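You operate a simulated robot arm through the tools that you are given. There is no shell and no other tool.

You run a simulated robot arm. Do the job below in one go: nothing can be reset, and whatever is moved stays where it is left.

TASK
Put things in order on the top of the sample table. At the end: the clear small paint jar (marked "WHITE") from the top of the sample table stands where the clear plastic cup (marked "2") stood; the clear plastic cup from the top of the sample table stands where the yellow wax block stood; the white rag from the top of the sample table stands on top of the white bubbled sole; the yellow wax block stands where the white rag stood; whatever was shut is shut again. Leave all else as you found it, and nothing knocked over.

It is judged by the outcome, as a careful person would: the job done as asked, and still so three seconds after it is handed in. It fails if anything else is knocked over, pushed out of place, dropped, spilled or broken.

THE ROBOT
A 6-joint arm with a two-finger parallel gripper, fixed in place. Base frame: the origin is on the floor under the middle of its stand, x ahead of it, y to its left, z up; the work surface is at about z = 0.8. Units: m, degrees, N and s.
With the tool pointing down near the work surface it reaches from about 0.26 to 0.68 m from the base axis. Its first joint turns from -66.0 to 66.0 degrees. Payload 2.9 kg.
Tool frame: the origin (TCP) lies between the finger pads and is the grasp point; the fingertips stand 0.03 m ahead of it; z points along the fingers, y is the line along which they close. The gripper opens to 0.11 m. The fingers are 0.02 m wide and 0.01 m thick; the gripper's body (0.048 by 0.112 m) begins 0.055 m behind the TCP.
Orientation is that of the tool frame in the base frame, as a unit quaternion [w, x, y, z]. With the fingers straight down and closing along the base's y, the tool's x points along the base's -x, its y along +y and its z along -z.

THE INTERFACE
- The arm moves only by the tool arm_command. Its argument "targets" is a list that holds one entry, the list of rows, each a list of 7 numbers: the turn, a rotation vector about the base's x, y, z in units of 6 degrees (1.0 is 6 degrees), then the shift along the base's x, y, z in units of 40 mm (1.0 is 40 mm), then the finger opening in m, from 0 to 0.11. In form: [[[wx, wy, wz, x, y, z, jaw], ...]]. A call has 1 to 20 rows; each row shifts and turns the commanded pose from where the row before left it. A call with a number of a shift or a turn outside -1 to 1 is refused whole. A row lasts 0.2 s, in which the tool goes at most 0.05 m and 8.6 degrees; a call with a longer step from one row to the next is refused whole, and so is a gripper value outside its range. A pose out of reach is approached as far as the arm can. The call stops where the force on the tool passes 40 N (or 10 N more than at its start, if that is more) or the arm is blocked; 0.2 s more then pass. The fingers move at their own pace (about 0.108 m/s each) and stop on an object; they squeeze with about 22 N. The grip force told is the motor's: it shows also when the fingers shut on nothing. Time passes only in rows, and 0.2 s behind the last, so rows that do not move let the fingers close. The reply holds the time, the measured pose of the TCP, the force on the tool along the base axes, the opening and the grip force, in the units named above and with some noise, with the torque about the TCP (base axes, N m) and any sound that the robot's microphone picked up.
- Cameras (640 x 400 px; columns grow to the right, rows downward): "scene" is fixed at [0.1008, 0.4411, 1.3728]; the picture's right is [-0.66, -0.75, 0.00], its down [-0.50, 0.44, -0.75] and it looks along [0.56, -0.49, -0.67] (base axes); focal length 255 px, centre (320, 200). "wrist" rides on the gripper at [0.072, 0.017, -0.103] in the tool frame; the picture's right is [-0.23, 0.97, 0.00], its down [-0.76, -0.18, -0.62] and it looks along [-0.61, -0.14, 0.78] (tool axes); focal length 222 px, centre (320, 200).
- get_image(camera): a new picture of that camera. It takes no simulated time.
- pixel_to_xyz(camera, pixels): for up to 12 pixels [column, row] of the newest picture of that camera ("zoom" is the newest enlarged one), the place [x, y, z] in the base frame of the surface seen there, good to about 0.002 m, but the place of the scene camera against the robot may be out by one fixed shift of up to 0.025 m in any direction. It takes no simulated time.
- inspect(camera, box): a new picture of the part [left, top, right, bottom] of that camera's present view, enlarged. It takes no simulated time.
- job_done(): hands the job in; it is judged then, once.

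Open the gripper and draw the arm clear of the work before you hand the job in, unless the task says otherwise.

The tools are called after "Emit:" as name(argument=value, ...) on one line, values as JSON. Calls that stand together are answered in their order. arm_command: Moves the arm, as the interface text tells. Its arguments: {"type":"object","properties":{"targets":{"type":"array","items":{"type":"array","items":{"type":"array","items":{"type":"number"}}}}},"required":["targets"]} The other tools are called the same way: get_image (camera) takes a picture; pixel_to_xyz (camera, pixels) gives the place of the surface under pixels of a picture; inspect (camera, box) takes an enlarged picture of a part of a camera's view; job_done () hands the job in.

At the start:

```text
time_s: 0.0
tcp_pos: [0.4074, 0.0045, 1.1791]
orientation: [0.001, 0.0, 1.0, 0.0]
wrist_force: [-0.2, -0.5, 0.4]
wrist_torque: [-0.04, -0.02, -0.02]
opening: 0.1099
grasp_force: 0.1
```

scene: 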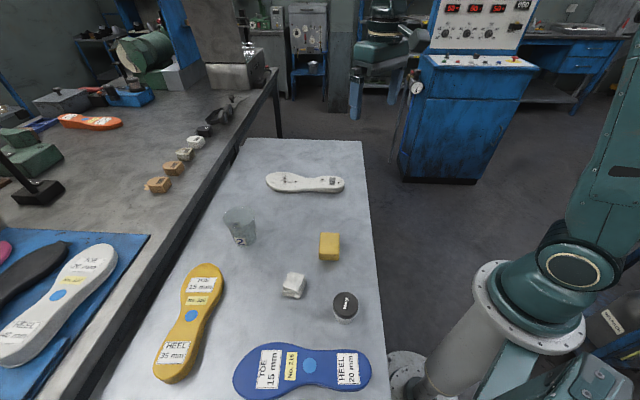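
wrist: 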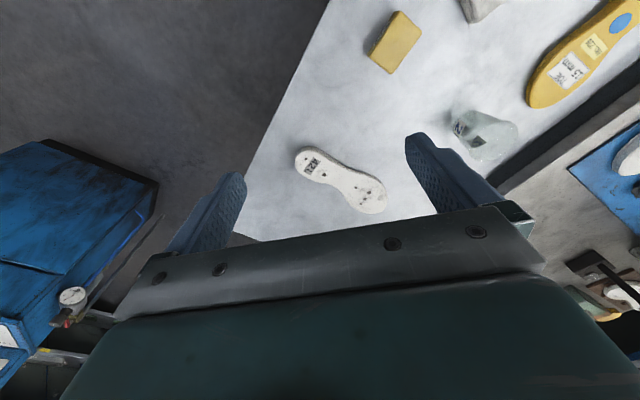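

The scene shows the cup near (240,225), the wax block at (329,246), the rag at (292,285), the jar at (346,307) and the bubbled sole at (305,183). I'll take enlarged views to see details first.

Emit:
inspect(camera="scene", box=[200, 150, 400, 350])

Emit:
get_image(camera="wrist")

Emit:
get_image(camera="scene")

```text
2.00 times, centred on (300, 250) of scene
```

zoom: 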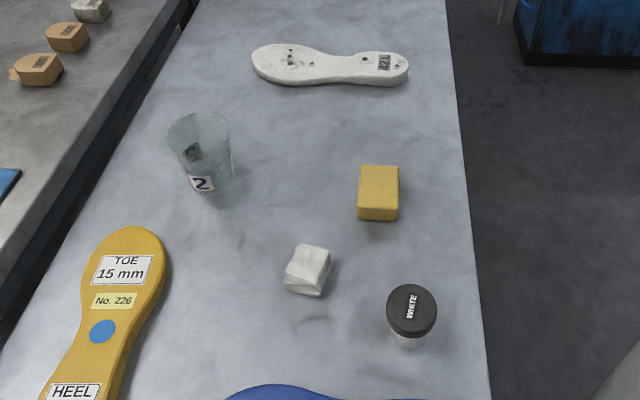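

```text
taken
```

wrist: 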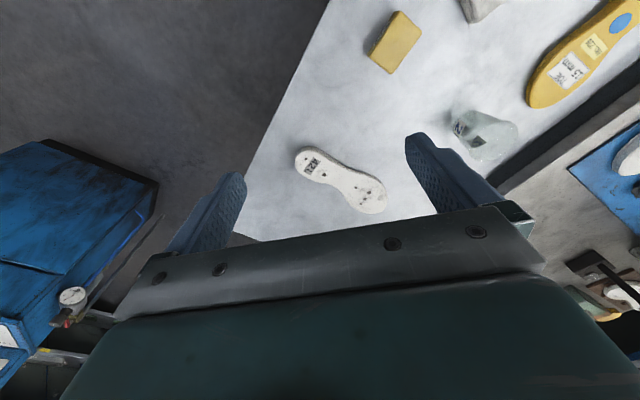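

```text
taken
```

scene: 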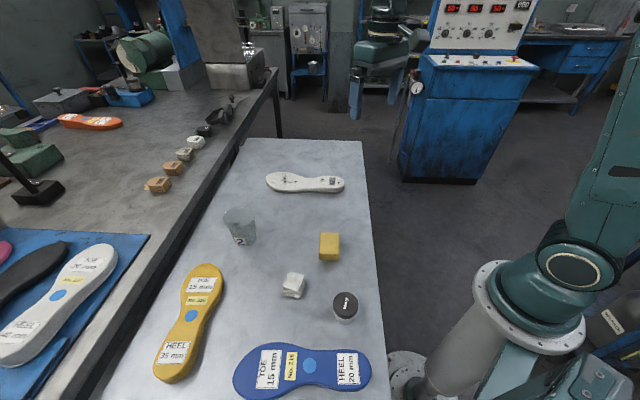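

The wrist view covers the sole (340,180), wax block (396,42), and cup (483,135). I'll read places from both cameras to compare the scene camera's shift.

Emit:
pixel_to_xyz(camera="wrist", pixels=[[396, 42], [399, 14], [420, 28], [370, 55], [390, 72], [302, 155], [380, 205], [340, 180], [483, 135], [460, 125], [280, 150], [445, 60]])

Emit:
pixel_to_xyz(camera="scene", pixels=[[330, 240], [322, 234], [339, 234], [319, 254], [338, 254], [268, 178], [343, 184], [305, 182], [240, 240], [291, 280], [344, 301], [360, 215]])

```text
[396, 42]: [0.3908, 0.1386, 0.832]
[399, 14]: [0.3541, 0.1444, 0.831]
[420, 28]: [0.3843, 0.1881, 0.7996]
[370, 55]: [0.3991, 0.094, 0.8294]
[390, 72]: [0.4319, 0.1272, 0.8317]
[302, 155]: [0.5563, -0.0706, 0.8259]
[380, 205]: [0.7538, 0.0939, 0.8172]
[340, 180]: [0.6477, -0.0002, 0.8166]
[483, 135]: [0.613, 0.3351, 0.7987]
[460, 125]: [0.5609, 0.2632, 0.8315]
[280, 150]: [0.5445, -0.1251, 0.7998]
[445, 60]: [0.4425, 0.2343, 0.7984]
```

```text
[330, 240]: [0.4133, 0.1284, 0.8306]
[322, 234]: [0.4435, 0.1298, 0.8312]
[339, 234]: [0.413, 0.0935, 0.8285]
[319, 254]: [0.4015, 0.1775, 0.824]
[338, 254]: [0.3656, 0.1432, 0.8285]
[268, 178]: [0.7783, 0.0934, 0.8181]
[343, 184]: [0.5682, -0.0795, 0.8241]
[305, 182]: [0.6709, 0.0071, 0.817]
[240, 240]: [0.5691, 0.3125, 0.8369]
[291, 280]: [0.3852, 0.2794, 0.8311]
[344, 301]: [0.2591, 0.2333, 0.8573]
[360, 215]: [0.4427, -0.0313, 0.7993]
```

The wrist readings put the wax block near (0.39,0.14), the cup near (0.57,0.29), and the sole from (0.556,-0.07) to (0.754,0.094). The scene camera is shifted by roughly 0.015-0.02 m in x. I'll move the arm over the jar and rag area to view them with the wrist camera.

Emit:
arm_command(targets=[[[0, 0, 0, -0.53, 0.815, -0.33, 0.11], [0, 0, 0, -0.53, 0.815, -0.33, 0.11], [0, 0, 0, -0.53, 0.815, -0.33, 0.11], [0, 0, 0, -0.53, 0.815, -0.33, 0.11], [0, 0, 0, -0.53, 0.815, -0.33, 0.11], [0, 0, 0, -0.53, 0.815, -0.33, 0.11]]])

Emit:
get_image(camera="wrist")

Emit:
get_image(camera="scene")

```text
time_s: 1.4
tcp_pos: [0.2811, 0.2005, 1.1015]
orientation: [0.0, 0.0, 1.0, 0.001]
wrist_force: [0.6, 0.4, 0.5]
wrist_torque: [-0.01, 0.04, -0.03]
opening: 0.1098
grasp_force: 0.2
```

```text
taken
```

wrist: 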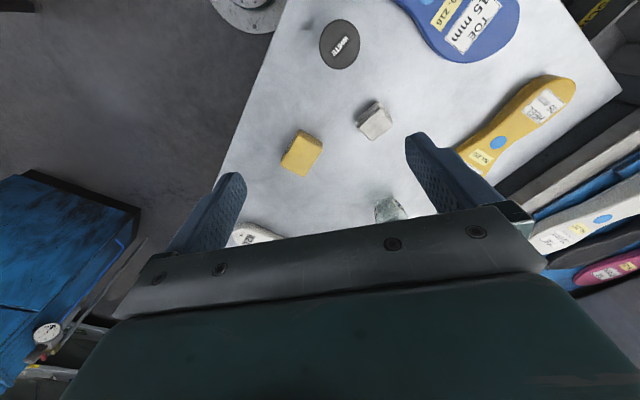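

```text
taken
```

scene: 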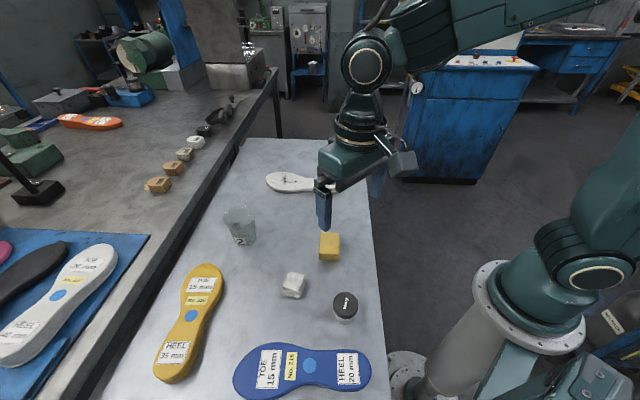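

The jar lid is at (340,44), the rag at (374,120), the wax at (301,152) and the cup top at (389,209) in the wrist view. I'll enlarge that region.

Emit:
inspect(camera="wrist", box=[260, 0, 460, 200])

```text
2.00 times, centred on (360, 100) of wrist
```

zoom: 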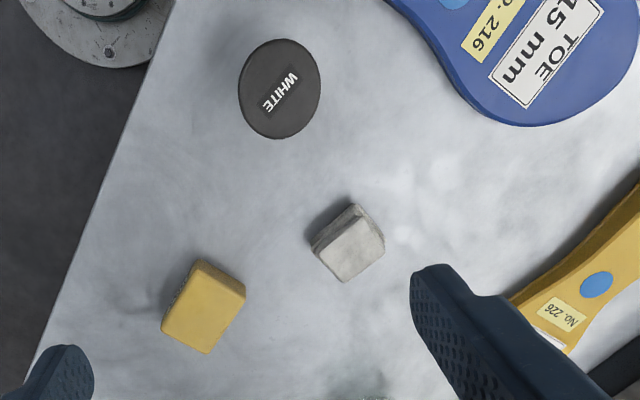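

Zoomed, the jar lid centre is at (280,88), the rag top corners near (355,212),(383,248),(343,281),(314,247), and the wax top corners near (198,260),(245,290),(207,352),(162,325). I'll read these places.

Emit:
pixel_to_xyz(camera="zoom", pixels=[[280, 88], [243, 90], [317, 80], [282, 43], [278, 126], [355, 218], [380, 246], [343, 278], [318, 248], [349, 247], [356, 208], [315, 238]])

Emit:
pixel_to_xyz(camera="zoom", pixels=[[199, 264], [242, 290], [207, 349], [165, 325], [203, 308], [180, 280], [170, 303], [430, 115], [540, 330], [400, 180], [385, 370], [350, 385]])

```text
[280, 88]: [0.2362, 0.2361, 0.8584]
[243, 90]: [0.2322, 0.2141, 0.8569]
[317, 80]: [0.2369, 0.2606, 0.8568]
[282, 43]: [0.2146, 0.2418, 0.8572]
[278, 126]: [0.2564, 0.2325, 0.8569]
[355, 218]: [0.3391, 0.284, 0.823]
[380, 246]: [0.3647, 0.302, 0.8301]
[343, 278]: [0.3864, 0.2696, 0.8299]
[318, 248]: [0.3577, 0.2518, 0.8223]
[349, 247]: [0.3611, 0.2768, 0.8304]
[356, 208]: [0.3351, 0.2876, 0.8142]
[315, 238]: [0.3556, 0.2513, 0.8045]
```

```text
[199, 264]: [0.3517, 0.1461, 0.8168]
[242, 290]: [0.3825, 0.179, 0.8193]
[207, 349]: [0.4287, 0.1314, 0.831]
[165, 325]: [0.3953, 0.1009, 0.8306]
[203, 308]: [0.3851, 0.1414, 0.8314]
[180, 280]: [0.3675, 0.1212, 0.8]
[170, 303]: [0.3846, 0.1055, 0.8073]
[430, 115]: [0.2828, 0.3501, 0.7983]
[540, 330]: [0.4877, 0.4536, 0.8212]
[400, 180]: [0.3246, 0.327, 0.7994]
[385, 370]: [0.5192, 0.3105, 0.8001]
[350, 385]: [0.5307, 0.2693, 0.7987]
```

The jar centre is about (0.235,0.238), lid top z 0.857; the rag centre about (0.361,0.277), top z 0.83; the wax centre about (0.390,0.140), top z 0.831. Now I move out to view the cup and the sole.

Emit:
arm_command(targets=[[[0, 0, 0, 0.91, 0.29, 0.08, 0.11], [0, 0, 0, 0.91, 0.29, 0.08, 0.11], [0, 0, 0, 0.91, 0.29, 0.08, 0.11], [0, 0, 0, 0.91, 0.29, 0.08, 0.11], [0, 0, 0, 0.91, 0.29, 0.08, 0.11], [0, 0, 0, 0.91, 0.29, 0.08, 0.11]]])

Emit:
get_image(camera="wrist")

Emit:
inspect(camera="wrist", box=[240, 0, 440, 200])

```text
time_s: 2.8
tcp_pos: [0.499, 0.2701, 1.1203]
orientation: [0.0, -0.001, 1.0, 0.001]
wrist_force: [1.1, 0.5, -0.2]
wrist_torque: [-0.01, -0.01, 0.0]
opening: 0.1102
grasp_force: 0.1
```

```text
taken
```

wrist: 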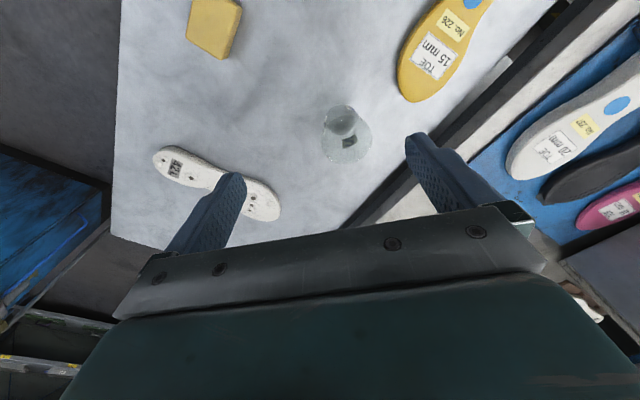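

```text
2.00 times, centred on (340, 100) of wrist
```

zoom: 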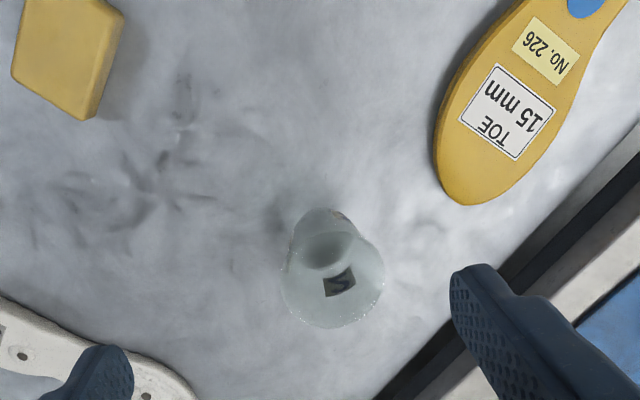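

The cup rim in the zoom spans about (282..385, 225..328) and the base is near (328,235). I'll read surface points on the rim, wall, and label.

Emit:
pixel_to_xyz(camera="zoom", pixels=[[334, 326], [284, 285], [384, 280], [318, 210], [340, 283], [325, 250], [300, 225], [360, 235], [365, 318], [295, 308], [345, 214], [328, 210]])

Emit:
pixel_to_xyz(camera="wrist", pixels=[[155, 155], [170, 148], [168, 183], [182, 165], [278, 205], [262, 220], [255, 182], [230, 180], [200, 163], [193, 188], [215, 175], [265, 200]])

```text
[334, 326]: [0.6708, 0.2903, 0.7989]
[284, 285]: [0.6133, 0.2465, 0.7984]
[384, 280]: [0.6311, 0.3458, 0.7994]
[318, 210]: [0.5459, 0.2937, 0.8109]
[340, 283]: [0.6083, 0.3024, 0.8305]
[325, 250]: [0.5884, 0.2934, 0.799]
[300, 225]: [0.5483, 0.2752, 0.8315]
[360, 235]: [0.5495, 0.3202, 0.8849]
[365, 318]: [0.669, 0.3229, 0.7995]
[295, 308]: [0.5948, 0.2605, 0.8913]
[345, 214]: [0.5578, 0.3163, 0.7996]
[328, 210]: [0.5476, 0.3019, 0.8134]
```

```text
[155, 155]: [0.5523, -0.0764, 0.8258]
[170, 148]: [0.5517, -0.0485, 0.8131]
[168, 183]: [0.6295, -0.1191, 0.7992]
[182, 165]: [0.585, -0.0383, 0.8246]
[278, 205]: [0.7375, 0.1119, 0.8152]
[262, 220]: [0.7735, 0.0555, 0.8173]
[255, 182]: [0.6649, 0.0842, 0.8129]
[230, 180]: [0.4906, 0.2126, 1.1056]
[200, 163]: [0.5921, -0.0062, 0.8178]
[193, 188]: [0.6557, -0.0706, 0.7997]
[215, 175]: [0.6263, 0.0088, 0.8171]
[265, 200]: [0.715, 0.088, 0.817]
```

The cup has its rim at z≈0.89 and radius ≈0.039, with its centre near (0.576,0.2935). The sole runs from about (0.552,-0.076) to (0.775,0.1), so I'll move over it for a closer look from above.

Emit:
arm_command(targets=[[[0, 0, 0, 0.315, -0.9375, -0.125, 0.11], [0, 0, 0, 0.315, -0.9375, -0.125, 0.11], [0, 0, 0, 0.315, -0.9375, -0.125, 0.11], [0, 0, 0, 0.315, -0.9375, -0.125, 0.11], [0, 0, 0, 0.315, -0.9375, -0.125, 0.11], [0, 0, 0, 0.315, -0.9375, -0.125, 0.11], [0, 0, 0, 0.315, -0.9375, -0.125, 0.11], [0, 0, 0, 0.315, -0.9375, -0.125, 0.11]]])

Emit:
inspect(camera="wrist", box=[220, 0, 480, 200])

```text
time_s: 4.6
tcp_pos: [0.599, -0.031, 1.0799]
orientation: [0.001, -0.001, 1.0, 0.0]
wrist_force: [0.0, -0.3, -0.2]
wrist_torque: [0.03, 0.01, 0.0]
opening: 0.1099
grasp_force: 0.2
```

```text
2.00 times, centred on (350, 100) of wrist
```

zoom: 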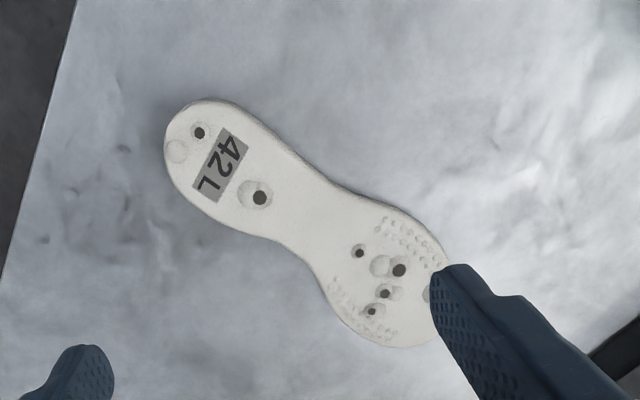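

The sole is clearly seen: heel around (205,160), waist around (305,215), forefoot around (385,265) in the zoom. I'll read a grid of points on it.

Emit:
pixel_to_xyz(camera="zoom", pixels=[[172, 145], [200, 105], [260, 125], [205, 212], [218, 165], [270, 160], [285, 205], [240, 220], [310, 215], [335, 185], [310, 260], [345, 225]])

Emit:
pixel_to_xyz(camera="zoom", pixels=[[380, 200], [430, 240], [330, 305], [375, 340], [415, 340], [370, 225], [340, 270], [385, 265], [300, 185], [285, 235], [320, 235], [400, 300]])

```text
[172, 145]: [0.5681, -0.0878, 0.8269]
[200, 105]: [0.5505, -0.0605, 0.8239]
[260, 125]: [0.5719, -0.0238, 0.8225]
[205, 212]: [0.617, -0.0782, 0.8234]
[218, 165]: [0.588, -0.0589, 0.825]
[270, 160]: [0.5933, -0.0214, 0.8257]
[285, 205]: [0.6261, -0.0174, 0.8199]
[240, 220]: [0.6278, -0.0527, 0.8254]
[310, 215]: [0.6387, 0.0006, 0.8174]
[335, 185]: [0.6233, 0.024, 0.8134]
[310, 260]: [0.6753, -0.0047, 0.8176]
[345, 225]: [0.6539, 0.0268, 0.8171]
```

```text
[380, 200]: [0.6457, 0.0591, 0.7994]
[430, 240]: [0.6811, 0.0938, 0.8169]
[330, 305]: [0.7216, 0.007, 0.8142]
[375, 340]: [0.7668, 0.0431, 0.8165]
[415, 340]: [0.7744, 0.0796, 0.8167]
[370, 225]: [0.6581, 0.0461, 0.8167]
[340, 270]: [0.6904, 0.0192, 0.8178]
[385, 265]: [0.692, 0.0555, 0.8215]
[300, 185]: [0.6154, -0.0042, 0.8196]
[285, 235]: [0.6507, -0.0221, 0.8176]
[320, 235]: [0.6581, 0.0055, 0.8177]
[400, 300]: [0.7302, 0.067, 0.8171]
```

The sole has a flat area around (0.657,0.010) at z≈0.8176 near its middle, about 0.055 wide, which will take the 0.037 m rag. Now I move over the rag at (0.361,0.277), turning 33° about z to line the fingers up with its faces.

Emit:
arm_command(targets=[[[0, 0, 0.55, -0.595, 0.77, -0.325, 0.11], [0, 0, 0.55, -0.595, 0.77, -0.325, 0.11], [0, 0, 0.55, -0.595, 0.77, -0.325, 0.11], [0, 0, 0.55, -0.595, 0.77, -0.325, 0.11], [0, 0, 0.55, -0.595, 0.77, -0.325, 0.11], [0, 0, 0.55, -0.595, 0.77, -0.325, 0.11], [0, 0, 0.55, -0.595, 0.77, -0.325, 0.11], [0, 0, 0.55, -0.595, 0.77, -0.325, 0.11], [0, 0, 0.55, -0.595, 0.77, -0.325, 0.11], [0, 0, 0.55, -0.595, 0.77, -0.325, 0.11]]])

Emit:
inspect(camera="wrist", box=[220, 30, 420, 230])

Emit:
get_image(camera="wrist")

```text
time_s: 6.8
tcp_pos: [0.3617, 0.277, 0.9506]
orientation: [0.0, -0.283, 0.959, 0.0]
wrist_force: [-0.8, -0.6, 0.1]
wrist_torque: [-0.03, -0.01, -0.02]
opening: 0.1103
grasp_force: 0.1
```

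```text
2.00 times, centred on (320, 130) of wrist
```

zoom: 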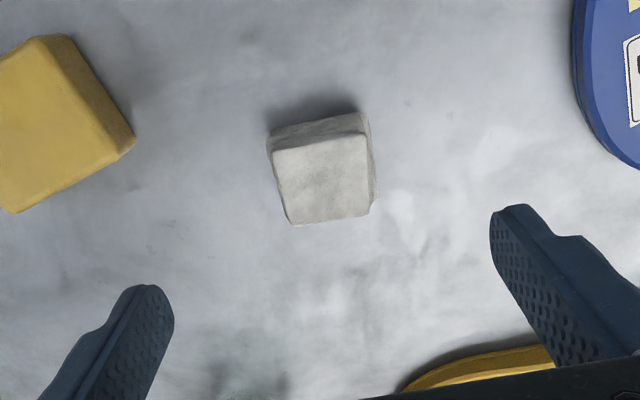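

```text
taken
```

wrist: 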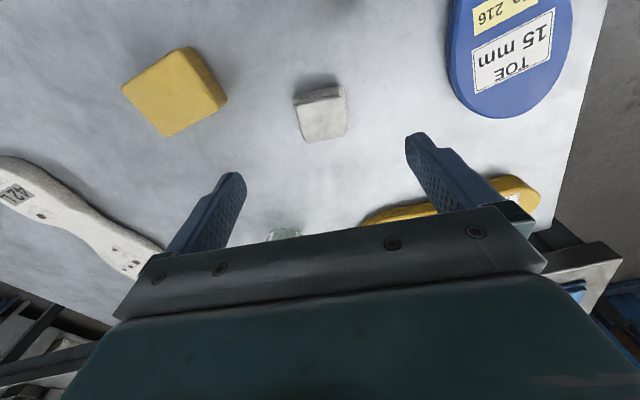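

The rag is centred at (322,178) in the zoom with top corners (273,152),(366,135),(370,213),(290,223). I'll read its corners precisely.

Emit:
pixel_to_xyz(camera="zoom", pixels=[[276, 154], [364, 137], [367, 211], [292, 220], [322, 178], [374, 190], [270, 140], [358, 115], [268, 130], [376, 200], [295, 122], [330, 220]])

Emit:
pixel_to_xyz(camera="wrist", pixels=[[124, 88], [180, 49], [226, 100], [167, 136], [175, 92], [120, 95], [190, 52]])

```text
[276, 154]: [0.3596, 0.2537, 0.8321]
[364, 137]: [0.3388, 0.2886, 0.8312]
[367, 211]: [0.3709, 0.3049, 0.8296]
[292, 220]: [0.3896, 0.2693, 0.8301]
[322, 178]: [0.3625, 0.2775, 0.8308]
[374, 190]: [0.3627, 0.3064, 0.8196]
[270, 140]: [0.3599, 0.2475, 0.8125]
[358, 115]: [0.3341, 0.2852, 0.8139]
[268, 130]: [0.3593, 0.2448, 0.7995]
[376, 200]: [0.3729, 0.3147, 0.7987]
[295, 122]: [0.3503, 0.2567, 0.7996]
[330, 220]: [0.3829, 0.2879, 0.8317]
```

```text
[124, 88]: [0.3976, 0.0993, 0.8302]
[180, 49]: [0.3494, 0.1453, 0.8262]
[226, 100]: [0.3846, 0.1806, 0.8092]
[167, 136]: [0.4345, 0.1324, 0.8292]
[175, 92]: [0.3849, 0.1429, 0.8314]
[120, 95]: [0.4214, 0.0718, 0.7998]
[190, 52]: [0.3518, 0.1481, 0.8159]
```

The rag's centre is (0.363,0.278) and its faces lie near 28°, so I turn back 4° and lower the open fingers around it to TCP z≈0.835.

Emit:
arm_command(targets=[[[0, 0, -0.6, 0.03, 0.025, -0.6, 0.085], [0, 0, 0, 0, 0, -0.6, 0.085], [0, 0, 0, 0, 0, -0.6, 0.085], [0, 0, 0, 0, 0, -0.55, 0.085], [0, 0, 0, 0, 0, -0.3, 0.085], [0, 0, 0, 0, 0, -0.25, 0.085], [0, 0, 0, 0, 0, 0, 0.085]]])

Emit:
get_image(camera="wrist")

```text
time_s: 8.4
tcp_pos: [0.3634, 0.2781, 0.8346]
orientation: [0.0, -0.254, 0.967, 0.0]
wrist_force: [0.4, 0.5, 0.0]
wrist_torque: [-0.03, 0.01, -0.05]
opening: 0.085
grasp_force: 0.0
```

```text
taken
```

wrist: 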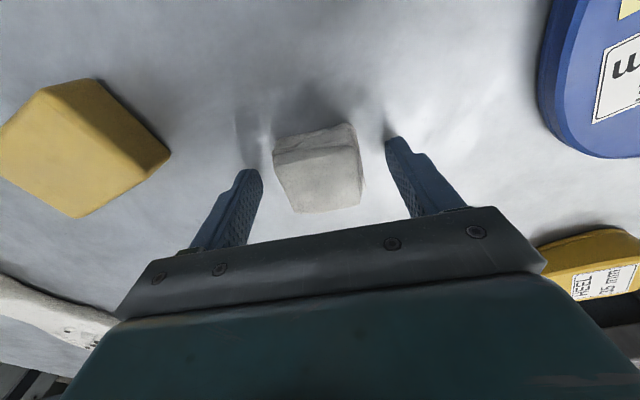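

The rag sits between the fingers at (320,168). I'll close the fingers and hold still a moment.

Emit:
arm_command(targets=[[[0, 0, 0, 0, 0, 0, 0.05], [0, 0, 0, 0, 0, 0, 0.02], [0, 0, 0, 0, 0, 0, 0.02], [0, 0, 0, 0, 0, 0, 0.02]]])

```text
time_s: 9.4
tcp_pos: [0.3635, 0.2784, 0.8338]
orientation: [0.0, -0.254, 0.967, 0.0]
wrist_force: [0.0, -0.4, 0.0]
wrist_torque: [0.02, -0.02, -0.03]
opening: 0.05
grasp_force: 22.6
```

The fingers stopped at 0.050 m with 22.6 N. I'll check the picture before lifting.

Emit:
inspect(camera="wrist", box=[220, 80, 420, 280])

```text
2.00 times, centred on (320, 180) of wrist
```

zoom: 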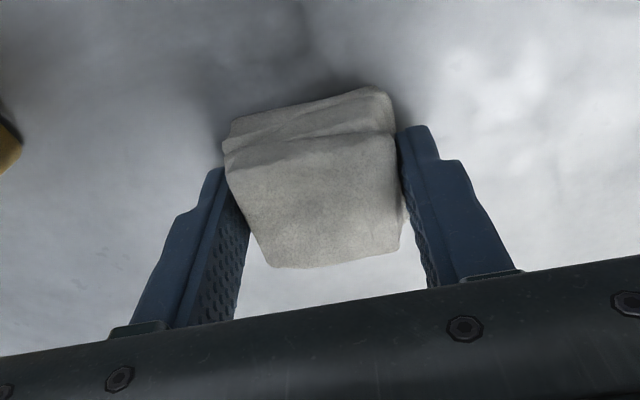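

The rag is held between both fingers at (315,180). I lift it straight up to about z=0.95.

Emit:
arm_command(targets=[[[0, 0, 0, 0, 0, 0.25, 0.02], [0, 0, 0, 0, 0, 0.5, 0.02], [0, 0, 0, 0, 0, 0.7, 0.02], [0, 0, 0, 0, 0, 0.7, 0.02], [0, 0, 0, 0, 0, 0.7, 0.02]]])

Emit:
get_image(camera="wrist")

```text
time_s: 10.6
tcp_pos: [0.3627, 0.2777, 0.948]
orientation: [-0.001, -0.253, 0.967, 0.0]
wrist_force: [-0.2, -0.1, -0.2]
wrist_torque: [-0.02, 0.01, 0.0]
opening: 0.05
grasp_force: 22.2
```

```text
taken
```

wrist: 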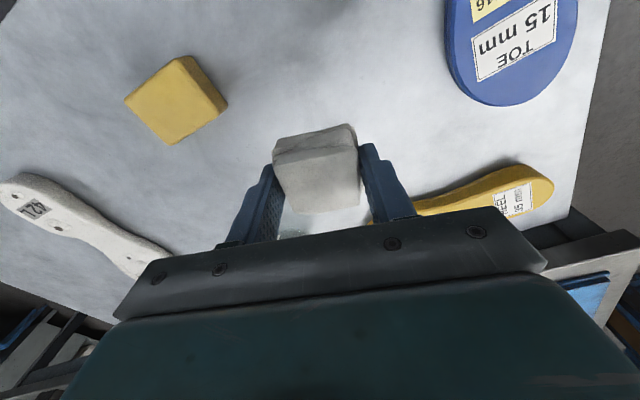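

The rag is firmly held and came up cleanly. I carry it over the sole to (0.661,0.014), turning 12° so its faces line up with the sole's axis.

Emit:
arm_command(targets=[[[0, 0, 0.2, 0.746, -0.659, -0.045, 0.02], [0, 0, 0.2, 0.746, -0.659, -0.045, 0.02], [0, 0, 0.2, 0.746, -0.659, -0.045, 0.02], [0, 0, 0.2, 0.746, -0.659, -0.045, 0.02], [0, 0, 0.2, 0.746, -0.659, -0.045, 0.02], [0, 0, 0.2, 0.746, -0.659, -0.045, 0.02], [0, 0, 0.2, 0.746, -0.659, -0.045, 0.02], [0, 0, 0.2, 0.746, -0.659, -0.045, 0.02], [0, 0, 0.2, 0.746, -0.659, -0.045, 0.02], [0, 0, 0.2, 0.746, -0.659, -0.045, 0.02], [0, 0, 0, 0, 0, 0, 0.02]]])

Emit:
get_image(camera="wrist")

Emit:
get_image(camera="scene")

```text
time_s: 13.0
tcp_pos: [0.6612, 0.0145, 0.9298]
orientation: [0.0, -0.353, 0.935, 0.0]
wrist_force: [0.1, 0.2, -0.7]
wrist_torque: [-0.01, 0.01, 0.02]
opening: 0.0498
grasp_force: 22.4
```

```text
taken
```

wrist: 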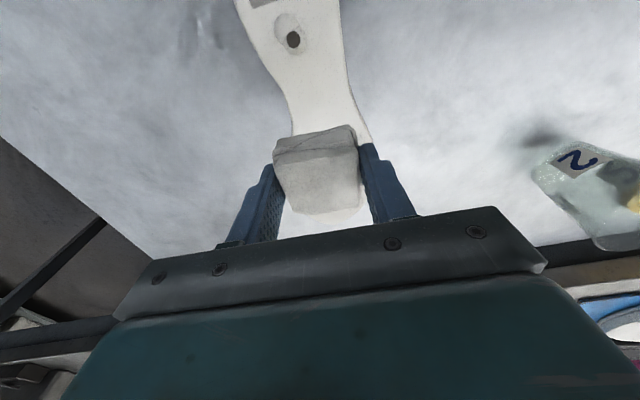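

```text
taken
```

scene: 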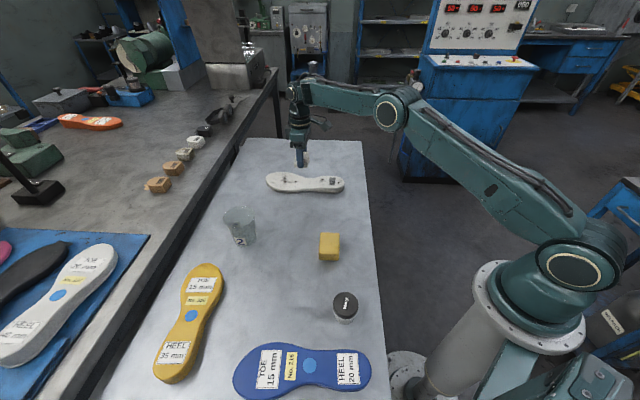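

The rag hangs over the sole's waist at (320,165), aligned with it. I lower it to just above the sole.

Emit:
arm_command(targets=[[[0, 0, 0, 0, 0, -0.7, 0.02], [0, 0, 0, 0, 0, -0.6, 0.02], [0, 0, 0, 0, 0, -0.35, 0.02], [0, 0, 0, 0, 0, -0.2, 0.02], [0, 0, 0, 0, 0, 0, 0.02]]])

Emit:
get_image(camera="wrist")

```text
time_s: 14.2
tcp_pos: [0.661, 0.0153, 0.8558]
orientation: [0.0, -0.353, 0.936, 0.001]
wrist_force: [0.0, -0.6, 0.4]
wrist_torque: [-0.02, -0.01, -0.01]
opening: 0.0494
grasp_force: 21.6
```

```text
taken
```

wrist: 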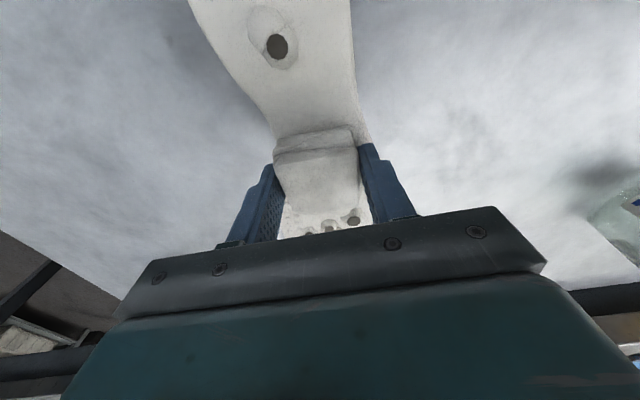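

The rag is a few mm above the sole at TCP z=0.856. I step down about 1 mm a row to touch.

Emit:
arm_command(targets=[[[0, 0, 0, 0, 0, -0.03, 0.02], [0, 0, 0, 0, 0, -0.03, 0.02], [0, 0, 0, 0, 0, -0.03, 0.02], [0, 0, 0, 0, 0, 0, 0.02]]])

```text
time_s: 15.2
tcp_pos: [0.6617, 0.0144, 0.8534]
orientation: [0.001, -0.354, 0.935, 0.0]
wrist_force: [-1.0, 0.1, 0.8]
wrist_torque: [-0.02, -0.03, 0.03]
opening: 0.0494
grasp_force: 21.9
```

Almost no force yet at z=0.8534, so I step down a little more.

Emit:
arm_command(targets=[[[0, 0, 0, 0, 0, -0.025, 0.02], [0, 0, 0, 0, 0, -0.02, 0.02], [0, 0, 0, 0, 0, 0, 0.02]]])

```text
time_s: 16.0
tcp_pos: [0.6605, 0.0137, 0.8517]
orientation: [0.002, -0.353, 0.935, 0.0]
wrist_force: [-6.0, 0.6, 15.8]
wrist_torque: [0.1, 0.22, 0.1]
opening: 0.0496
grasp_force: 21.6
```

Contact at 15.8 N: the rag rests on the sole. I ease the pressure slightly, then open the fingers.

Emit:
arm_command(targets=[[[0, 0, 0, 0, 0, 0.025, 0.02], [0, 0, 0, 0, 0, 0, 0.055], [0, 0, 0, 0, 0, 0, 0.07], [0, 0, 0, 0, 0, 0, 0.085], [0, 0, 0, 0, 0, 0, 0.085]]])

Emit:
get_image(camera="wrist")

```text
time_s: 17.2
tcp_pos: [0.6611, 0.0142, 0.8518]
orientation: [0.0, -0.354, 0.935, 0.0]
wrist_force: [0.0, 0.0, 0.4]
wrist_torque: [-0.04, 0.0, 0.0]
opening: 0.0848
grasp_force: 0.1
```

```text
taken
```

wrist: 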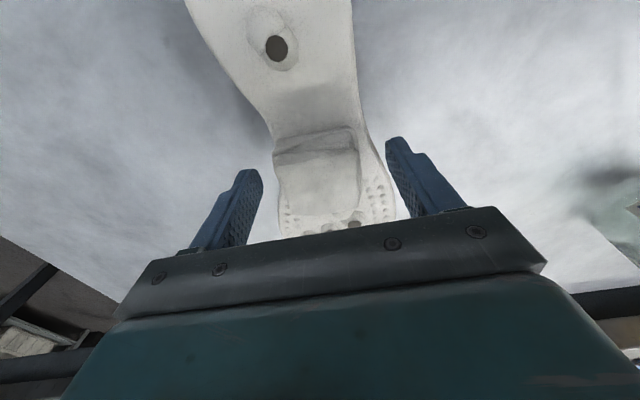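

The fingers are clear on both sides and the rag rests at (320,180) on the sole. I lift straight up to about z=1.0.

Emit:
arm_command(targets=[[[0, 0, 0, 0, 0, 0.5, 0.085], [0, 0, 0, 0, 0, 0.8, 0.085], [0, 0, 0, 0, 0, 0.8, 0.085], [0, 0, 0, 0, 0, 0.8, 0.1], [0, 0, 0, 0, 0, 0.8, 0.11]]])

Emit:
get_image(camera="wrist")

Emit:
inspect(camera="scene", box=[220, 130, 420, 330])

```text
time_s: 18.4
tcp_pos: [0.6621, 0.0143, 1.0]
orientation: [0.0, -0.353, 0.935, 0.0]
wrist_force: [0.3, 0.8, -0.2]
wrist_torque: [0.0, -0.02, 0.0]
opening: 0.11
grasp_force: 0.0
```

```text
taken
```

wrist: 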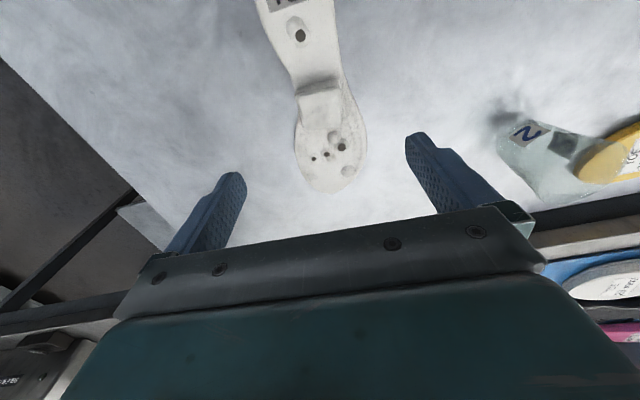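

```text
2.00 times, centred on (320, 230) of scene
```

zoom: 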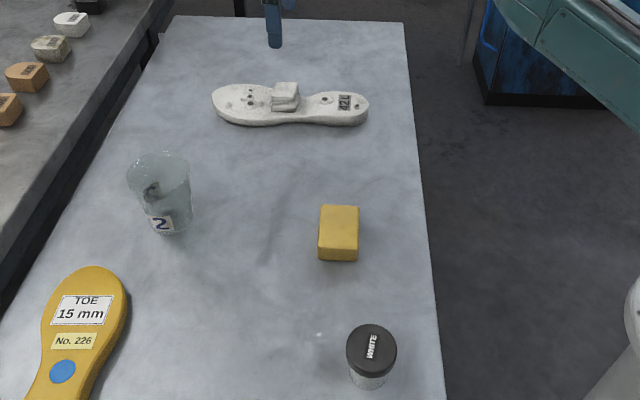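

The rag stands on the sole at (286,95) in the zoom and everything else is in place. Next I move over the wax block at (0.3915,0.1394), with fingers closing along its long side direction (46° yaw).

Emit:
arm_command(targets=[[[0, 0, 0.096, -0.845, 0.391, -0.156, 0.11], [0, 0, 0.096, -0.845, 0.391, -0.156, 0.11], [0, 0, 0.096, -0.845, 0.391, -0.156, 0.11], [0, 0, 0.096, -0.845, 0.391, -0.156, 0.11], [0, 0, 0.096, -0.845, 0.391, -0.156, 0.11], [0, 0, 0.096, -0.845, 0.391, -0.156, 0.11], [0, 0, 0.096, -0.845, 0.391, -0.156, 0.11], [0, 0, 0.096, -0.845, 0.391, -0.156, 0.11], [0, 0, 0, 0, 0, 0, 0.11]]])

Emit:
inspect(camera="wrist", box=[220, 30, 420, 230])

```text
time_s: 20.4
tcp_pos: [0.3898, 0.1397, 0.9505]
orientation: [0.001, -0.391, 0.92, 0.0]
wrist_force: [-0.2, -0.2, 0.5]
wrist_torque: [-0.01, 0.01, -0.03]
opening: 0.11
grasp_force: 0.2
```

```text
2.00 times, centred on (320, 130) of wrist
```

zoom: 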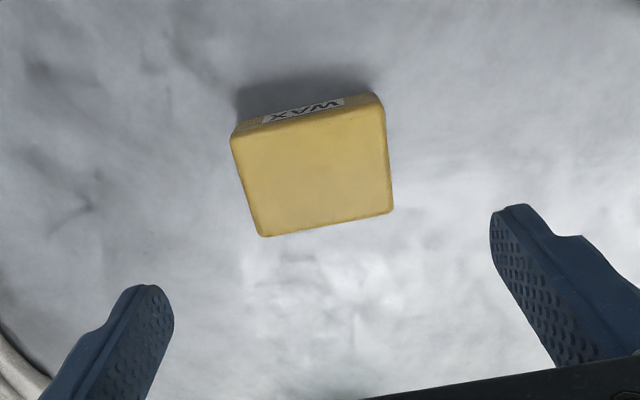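

The wax block is centred at (312,170) in the zoom with top corners (233,140),(384,105),(390,210),(264,235). I'll read them for exact alignment.

Emit:
pixel_to_xyz(camera="zoom", pixels=[[236, 142], [381, 108], [389, 209], [263, 232], [312, 170], [240, 128], [376, 95], [250, 185], [386, 155], [310, 125], [325, 222]])

```text
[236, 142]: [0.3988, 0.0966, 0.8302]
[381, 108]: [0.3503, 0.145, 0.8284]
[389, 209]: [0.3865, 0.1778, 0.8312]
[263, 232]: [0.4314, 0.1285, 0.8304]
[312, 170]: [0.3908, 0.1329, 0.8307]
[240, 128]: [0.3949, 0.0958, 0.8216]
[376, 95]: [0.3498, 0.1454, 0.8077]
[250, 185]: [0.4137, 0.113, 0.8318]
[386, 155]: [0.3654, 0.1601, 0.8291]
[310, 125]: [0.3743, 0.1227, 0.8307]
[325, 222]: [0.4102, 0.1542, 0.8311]
```

The wax centre is (0.391,0.1376) and its long axis lies at about 134°. I correct the yaw by -2° and lower around it to TCP z≈0.834.

Emit:
arm_command(targets=[[[0, 0, -0.35, 0.035, -0.05, -0.6, 0.11], [0, 0, 0, 0, 0, -0.6, 0.11], [0, 0, 0, 0, 0, -0.6, 0.11], [0, 0, 0, 0, 0, -0.55, 0.11], [0, 0, 0, 0, 0, -0.3, 0.11], [0, 0, 0, 0, 0, -0.25, 0.11], [0, 0, 0, 0, 0, 0, 0.11]]])

Emit:
get_image(camera="wrist")

```text
time_s: 22.0
tcp_pos: [0.3912, 0.1371, 0.8333]
orientation: [0.0, -0.374, 0.928, 0.0]
wrist_force: [-0.3, 0.3, -0.9]
wrist_torque: [0.01, 0.01, 0.01]
opening: 0.1103
grasp_force: 0.0
```

```text
taken
```

wrist: 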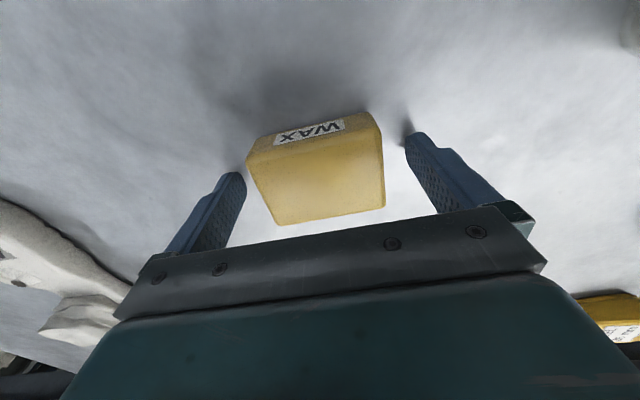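

The block is between the fingers at (318,170). I close on it.

Emit:
arm_command(targets=[[[0, 0, 0, 0, 0, 0, 0.085], [0, 0, 0, 0, 0, 0, 0.06], [0, 0, 0, 0, 0, 0, 0.04], [0, 0, 0, 0, 0, 0, 0.04]]])

Emit:
inspect(camera="wrist", box=[220, 80, 420, 280])

```text
time_s: 23.0
tcp_pos: [0.3922, 0.1379, 0.8332]
orientation: [0.0, -0.374, 0.928, 0.0]
wrist_force: [0.5, 0.3, 0.6]
wrist_torque: [-0.04, 0.02, 0.0]
opening: 0.0747
grasp_force: 22.4
```

```text
2.00 times, centred on (320, 180) of wrist
```

zoom: 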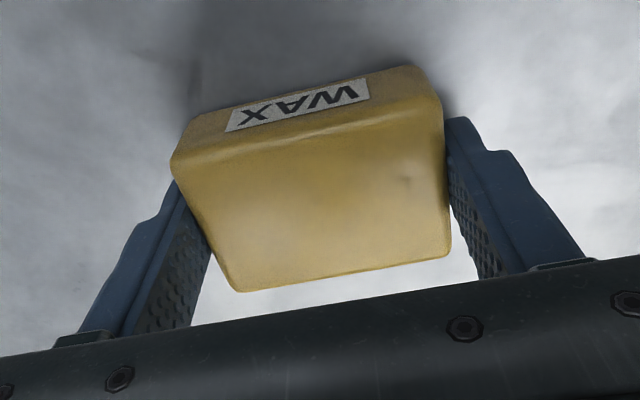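

The block is held at an opening of 0.075 m with 22 N. I lift it straight up.

Emit:
arm_command(targets=[[[0, 0, 0, 0, 0, 0.25, 0.04], [0, 0, 0, 0, 0, 0.5, 0.04], [0, 0, 0, 0, 0, 0.7, 0.04], [0, 0, 0, 0, 0, 0.7, 0.04], [0, 0, 0, 0, 0, 0.6, 0.04]]])

Emit:
get_image(camera="wrist")

```text
time_s: 24.2
tcp_pos: [0.3912, 0.1368, 0.9443]
orientation: [0.0, -0.374, 0.927, 0.0]
wrist_force: [0.5, 0.4, -1.9]
wrist_torque: [0.02, 0.02, 0.01]
opening: 0.0745
grasp_force: 22.4
```

```text
taken
```

wrist: 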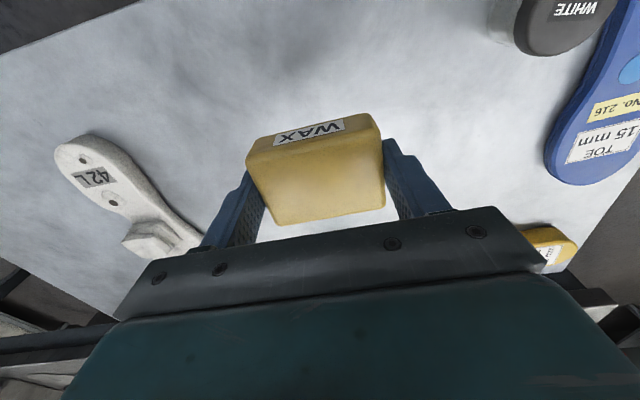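

The block is secure. I carry it over the rag's old place (0.363,0.278).

Emit:
arm_command(targets=[[[0, 0, 0, -0.178, 0.88, 0, 0.04], [0, 0, 0, -0.178, 0.88, 0, 0.04], [0, 0, 0, -0.178, 0.88, 0, 0.04], [0, 0, 0, -0.178, 0.88, 0, 0.04], [0, 0, 0, 0, 0, 0, 0.04]]])

Emit:
get_image(camera="wrist")

```text
time_s: 25.4
tcp_pos: [0.3645, 0.2772, 0.9447]
orientation: [-0.001, -0.374, 0.927, 0.0]
wrist_force: [-0.2, 0.0, -1.2]
wrist_torque: [0.0, -0.01, 0.02]
opening: 0.0746
grasp_force: 21.6
```

```text
taken
```

wrist: 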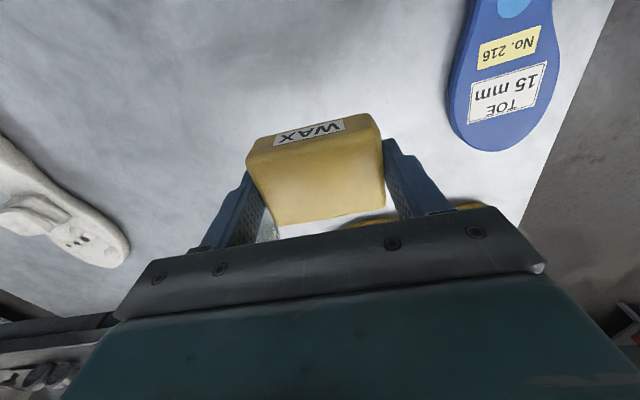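

The table under the block looks clear; the blue sole's toe is at (490,145) and the yellow sole's at (400,215). I'll read their edges to be sure of clearance to the right finger.

Emit:
pixel_to_xyz(camera="wrist", pixels=[[452, 130], [475, 148], [448, 100], [440, 150], [380, 218], [355, 224], [440, 205]])

```text
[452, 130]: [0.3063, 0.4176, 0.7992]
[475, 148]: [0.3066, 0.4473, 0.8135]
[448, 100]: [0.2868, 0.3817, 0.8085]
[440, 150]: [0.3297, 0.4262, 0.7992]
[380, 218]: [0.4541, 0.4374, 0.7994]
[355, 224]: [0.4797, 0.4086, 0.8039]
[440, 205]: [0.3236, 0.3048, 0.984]
```

Clearances are over 0.06 m. I lower the block to just above the table.

Emit:
arm_command(targets=[[[0, 0, 0, -0.03, 0.02, -0.6, 0.04], [0, 0, 0, 0, 0, -0.7, 0.04], [0, 0, 0, 0, 0, -0.7, 0.04], [0, 0, 0, 0, 0, -0.45, 0.04], [0, 0, 0, 0, 0, -0.23, 0.04], [0, 0, 0, 0, 0, 0, 0.04]]])

```text
time_s: 26.8
tcp_pos: [0.3618, 0.2779, 0.8362]
orientation: [0.0, -0.375, 0.927, 0.001]
wrist_force: [0.3, 0.3, -0.6]
wrist_torque: [0.01, 0.0, 0.0]
opening: 0.0748
grasp_force: 21.4
```

TCP is at z=0.8362, a few mm above the resting height. I step down gently to touch.

Emit:
arm_command(targets=[[[0, 0, 0, 0, 0, -0.03, 0.04], [0, 0, 0, 0, 0, -0.025, 0.04], [0, 0, 0, 0, 0, -0.02, 0.04], [0, 0, 0, 0, 0, 0, 0.04]]])

```text
time_s: 27.8
tcp_pos: [0.3634, 0.2787, 0.8332]
orientation: [0.0, -0.374, 0.927, 0.0]
wrist_force: [-0.7, -0.7, -1.0]
wrist_torque: [-0.01, -0.01, 0.05]
opening: 0.0746
grasp_force: 21.5
```

Still hanging by its own weight (-1 N), so one more small step down.

Emit:
arm_command(targets=[[[0, 0, 0, 0, 0, -0.02, 0.04], [0, 0, 0, 0, 0, 0, 0.04]]])

```text
time_s: 28.4
tcp_pos: [0.3628, 0.2792, 0.8338]
orientation: [0.0, -0.375, 0.927, -0.001]
wrist_force: [-0.8, -1.3, 2.6]
wrist_torque: [0.02, 0.08, 0.07]
opening: 0.0747
grasp_force: 21.6
```

The upward force is 2.6 N, so the block rests on the table. I open the fingers.

Emit:
arm_command(targets=[[[0, 0, 0, 0, 0, 0, 0.08], [0, 0, 0, 0, 0, 0, 0.09], [0, 0, 0, 0, 0, 0, 0.105], [0, 0, 0, 0, 0, 0, 0.105]]])

Emit:
get_image(camera="wrist")

```text
time_s: 29.4
tcp_pos: [0.3625, 0.2779, 0.833]
orientation: [-0.001, -0.374, 0.928, 0.001]
wrist_force: [0.1, -0.4, -0.5]
wrist_torque: [-0.01, 0.01, 0.01]
opening: 0.1052
grasp_force: 0.0
```

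```text
taken
```

wrist: 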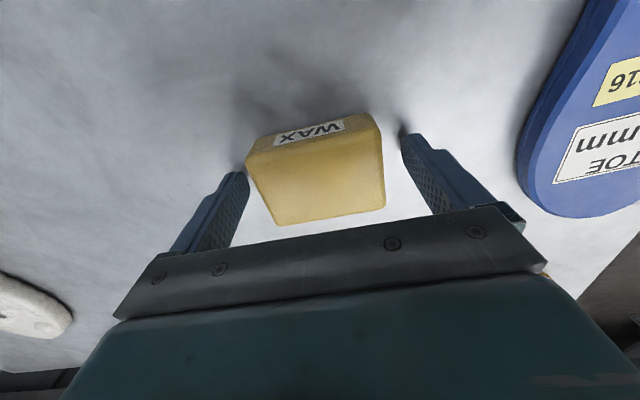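

The fingers are clear of the block. I lift straight up to z≈1.0 and then go over the cup at (0.576,0.2935).

Emit:
arm_command(targets=[[[0, 0, 0, 0, 0, 0.5, 0.105], [0, 0, 0, 0, 0, 0.9, 0.11], [0, 0, 0, 0, 0, 0.9, 0.11], [0, 0, 0, 0, 0, 0.9, 0.11], [0, 0, 0, 0, 0, 0.9, 0.11], [0, 0, -0.4, 0.76, 0.055, 0.15, 0.11], [0, 0, -0.4, 0.76, 0.055, 0.15, 0.11], [0, 0, -0.4, 0.76, 0.055, 0, 0.11], [0, 0, -0.4, 0.76, 0.055, 0, 0.11], [0, 0, -0.4, 0.76, 0.055, 0, 0.11], [0, 0, -0.4, 0.76, 0.055, 0, 0.11], [0, 0, -0.4, 0.76, 0.055, 0, 0.11], [0, 0, 0, 0, 0, 0, 0.11]]])

Emit:
get_image(camera="wrist")

Emit:
inspect(camera="wrist", box=[220, 30, 420, 230])

```text
time_s: 32.2
tcp_pos: [0.577, 0.293, 1.0093]
orientation: [0.0, -0.234, 0.972, 0.0]
wrist_force: [-0.5, 0.2, -0.6]
wrist_torque: [0.01, -0.04, 0.03]
opening: 0.11
grasp_force: 0.0
```

```text
taken
```

wrist: 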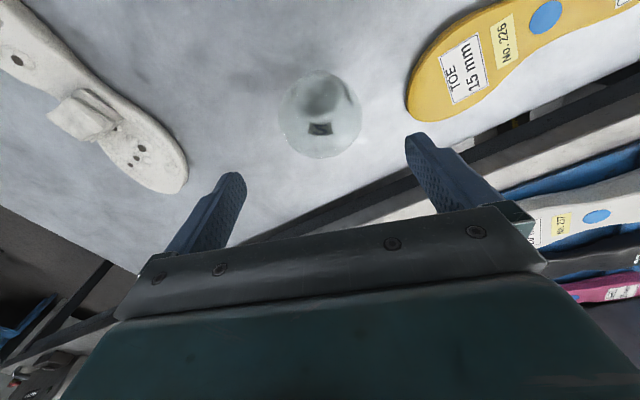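

```text
2.00 times, centred on (320, 130) of wrist
```

zoom: 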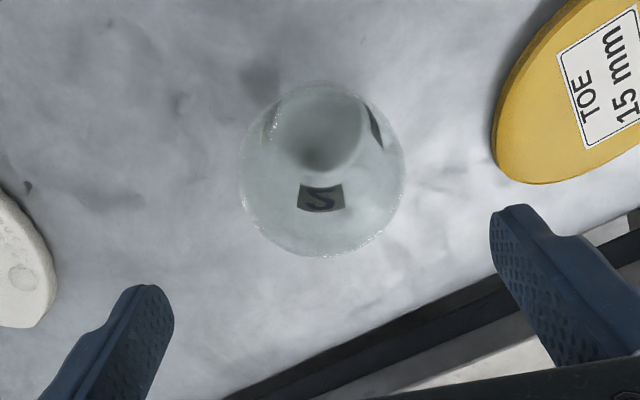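

The cup is nearly centred between the fingers: rim from 237 to 405 across and 82 to 258 down in the zoom. I'll read rim and base points for exact height and centre.

Emit:
pixel_to_xyz(camera="zoom", pixels=[[321, 256], [239, 190], [404, 175], [265, 232], [380, 230], [280, 95], [360, 95], [250, 215], [245, 160], [400, 150], [320, 170], [320, 198]])

Emit:
pixel_to_xyz(camera="zoom", pixels=[[262, 228], [300, 250], [345, 250], [390, 210], [372, 120], [270, 130], [300, 90], [320, 84], [340, 240], [245, 195], [398, 190], [318, 130]])

```text
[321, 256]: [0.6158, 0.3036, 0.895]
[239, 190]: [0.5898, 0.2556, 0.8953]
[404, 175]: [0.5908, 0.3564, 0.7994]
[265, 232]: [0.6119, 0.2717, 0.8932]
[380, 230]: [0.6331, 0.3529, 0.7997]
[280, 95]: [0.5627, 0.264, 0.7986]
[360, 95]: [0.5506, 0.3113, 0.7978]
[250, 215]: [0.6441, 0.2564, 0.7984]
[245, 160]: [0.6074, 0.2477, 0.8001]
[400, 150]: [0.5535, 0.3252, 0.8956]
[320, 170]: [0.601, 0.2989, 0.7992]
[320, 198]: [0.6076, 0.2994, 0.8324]
```

```text
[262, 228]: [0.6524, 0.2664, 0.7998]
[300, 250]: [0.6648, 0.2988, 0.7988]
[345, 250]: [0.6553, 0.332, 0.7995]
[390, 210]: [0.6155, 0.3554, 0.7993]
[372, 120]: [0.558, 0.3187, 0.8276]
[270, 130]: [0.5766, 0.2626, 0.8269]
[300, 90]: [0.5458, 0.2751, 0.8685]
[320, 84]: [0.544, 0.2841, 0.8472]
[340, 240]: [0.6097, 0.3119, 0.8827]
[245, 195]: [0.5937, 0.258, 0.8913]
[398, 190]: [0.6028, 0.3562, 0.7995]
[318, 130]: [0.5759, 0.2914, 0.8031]
```

The rim is at z≈0.895 with radius 0.040 and centre (0.577,0.2935), and the inner bottom centre is (0.576,0.2914). The TCP is over it, so I lower to z≈0.86, which leaves the gripper body about 0.02 m above the rim.

Emit:
arm_command(targets=[[[0, 0, 0, 0, 0, -0.6, 0.11], [0, 0, 0, 0, 0, -0.6, 0.11], [0, 0, 0, 0, 0, -0.6, 0.11], [0, 0, 0, 0, 0, -0.6, 0.11], [0, 0, 0, 0, 0, -0.6, 0.11], [0, 0, 0, 0, 0, -0.5, 0.11], [0, 0, 0, 0, 0, -0.25, 0.11], [0, 0, 0, 0, 0, 0, 0.11]]])

Emit:
get_image(camera="wrist")

Emit:
inspect(camera="scene", box=[180, 150, 320, 290])

```text
time_s: 34.0
tcp_pos: [0.5754, 0.2945, 0.8596]
orientation: [0.0, -0.234, 0.972, 0.0]
wrist_force: [0.4, 0.3, -0.3]
wrist_torque: [0.03, 0.0, -0.04]
opening: 0.1104
grasp_force: 0.2
```

```text
taken
```

wrist: 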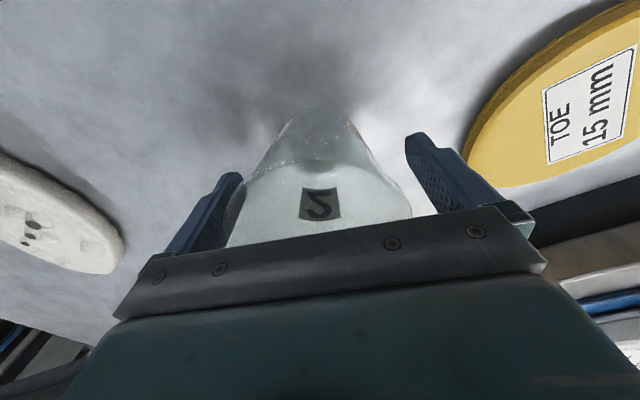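

```text
2.86 times, centred on (250, 220) of scene
```

zoom: 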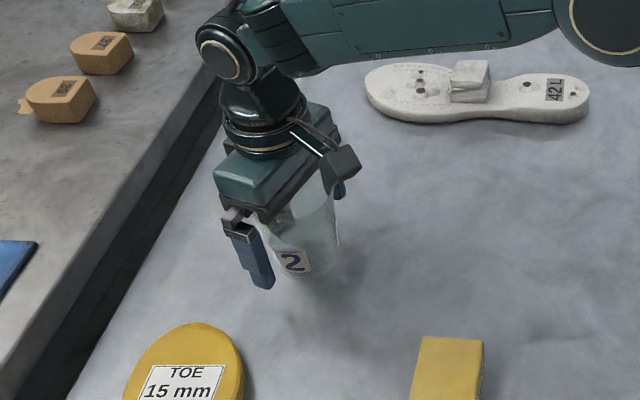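

The cup stands between the fingers. I close gradually on it.

Emit:
arm_command(targets=[[[0, 0, 0, 0, 0, 0, 0.095], [0, 0, 0, 0, 0, 0, 0.085], [0, 0, 0, 0, 0, 0, 0.078], [0, 0, 0, 0, 0, 0, 0.072], [0, 0, 0, 0, 0, 0, 0.066], [0, 0, 0, 0, 0, 0, 0.06], [0, 0, 0, 0, 0, 0, 0.055]]])

Emit:
get_image(camera="wrist")

```text
time_s: 35.6
tcp_pos: [0.5744, 0.294, 0.8579]
orientation: [0.0, -0.234, 0.972, 0.0]
wrist_force: [0.1, -0.2, 0.7]
wrist_torque: [0.07, 0.0, -0.06]
opening: 0.0751
grasp_force: 14.3
```

```text
taken
```

wrist: 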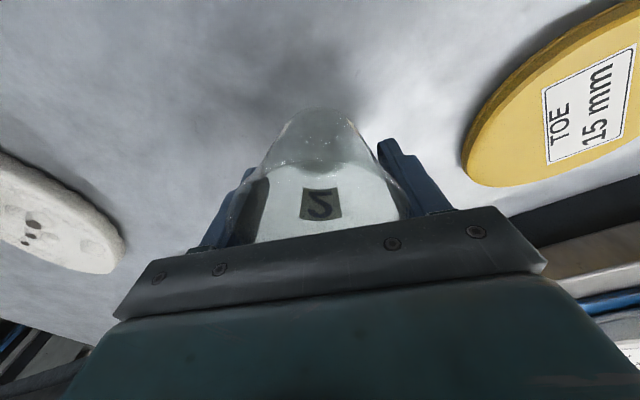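

The fingers touch the cup at 0.075 m with 14 N. I firm the grip a little and check it settles.

Emit:
arm_command(targets=[[[0, 0, 0, 0, 0, 0, 0.05], [0, 0, 0, 0, 0, 0, 0.045], [0, 0, 0, 0, 0, 0, 0.045]]])

```text
time_s: 36.4
tcp_pos: [0.575, 0.2932, 0.859]
orientation: [0.001, -0.234, 0.972, 0.0]
wrist_force: [-0.6, 0.1, 0.8]
wrist_torque: [0.03, -0.02, -0.01]
opening: 0.0749
grasp_force: 14.9
```

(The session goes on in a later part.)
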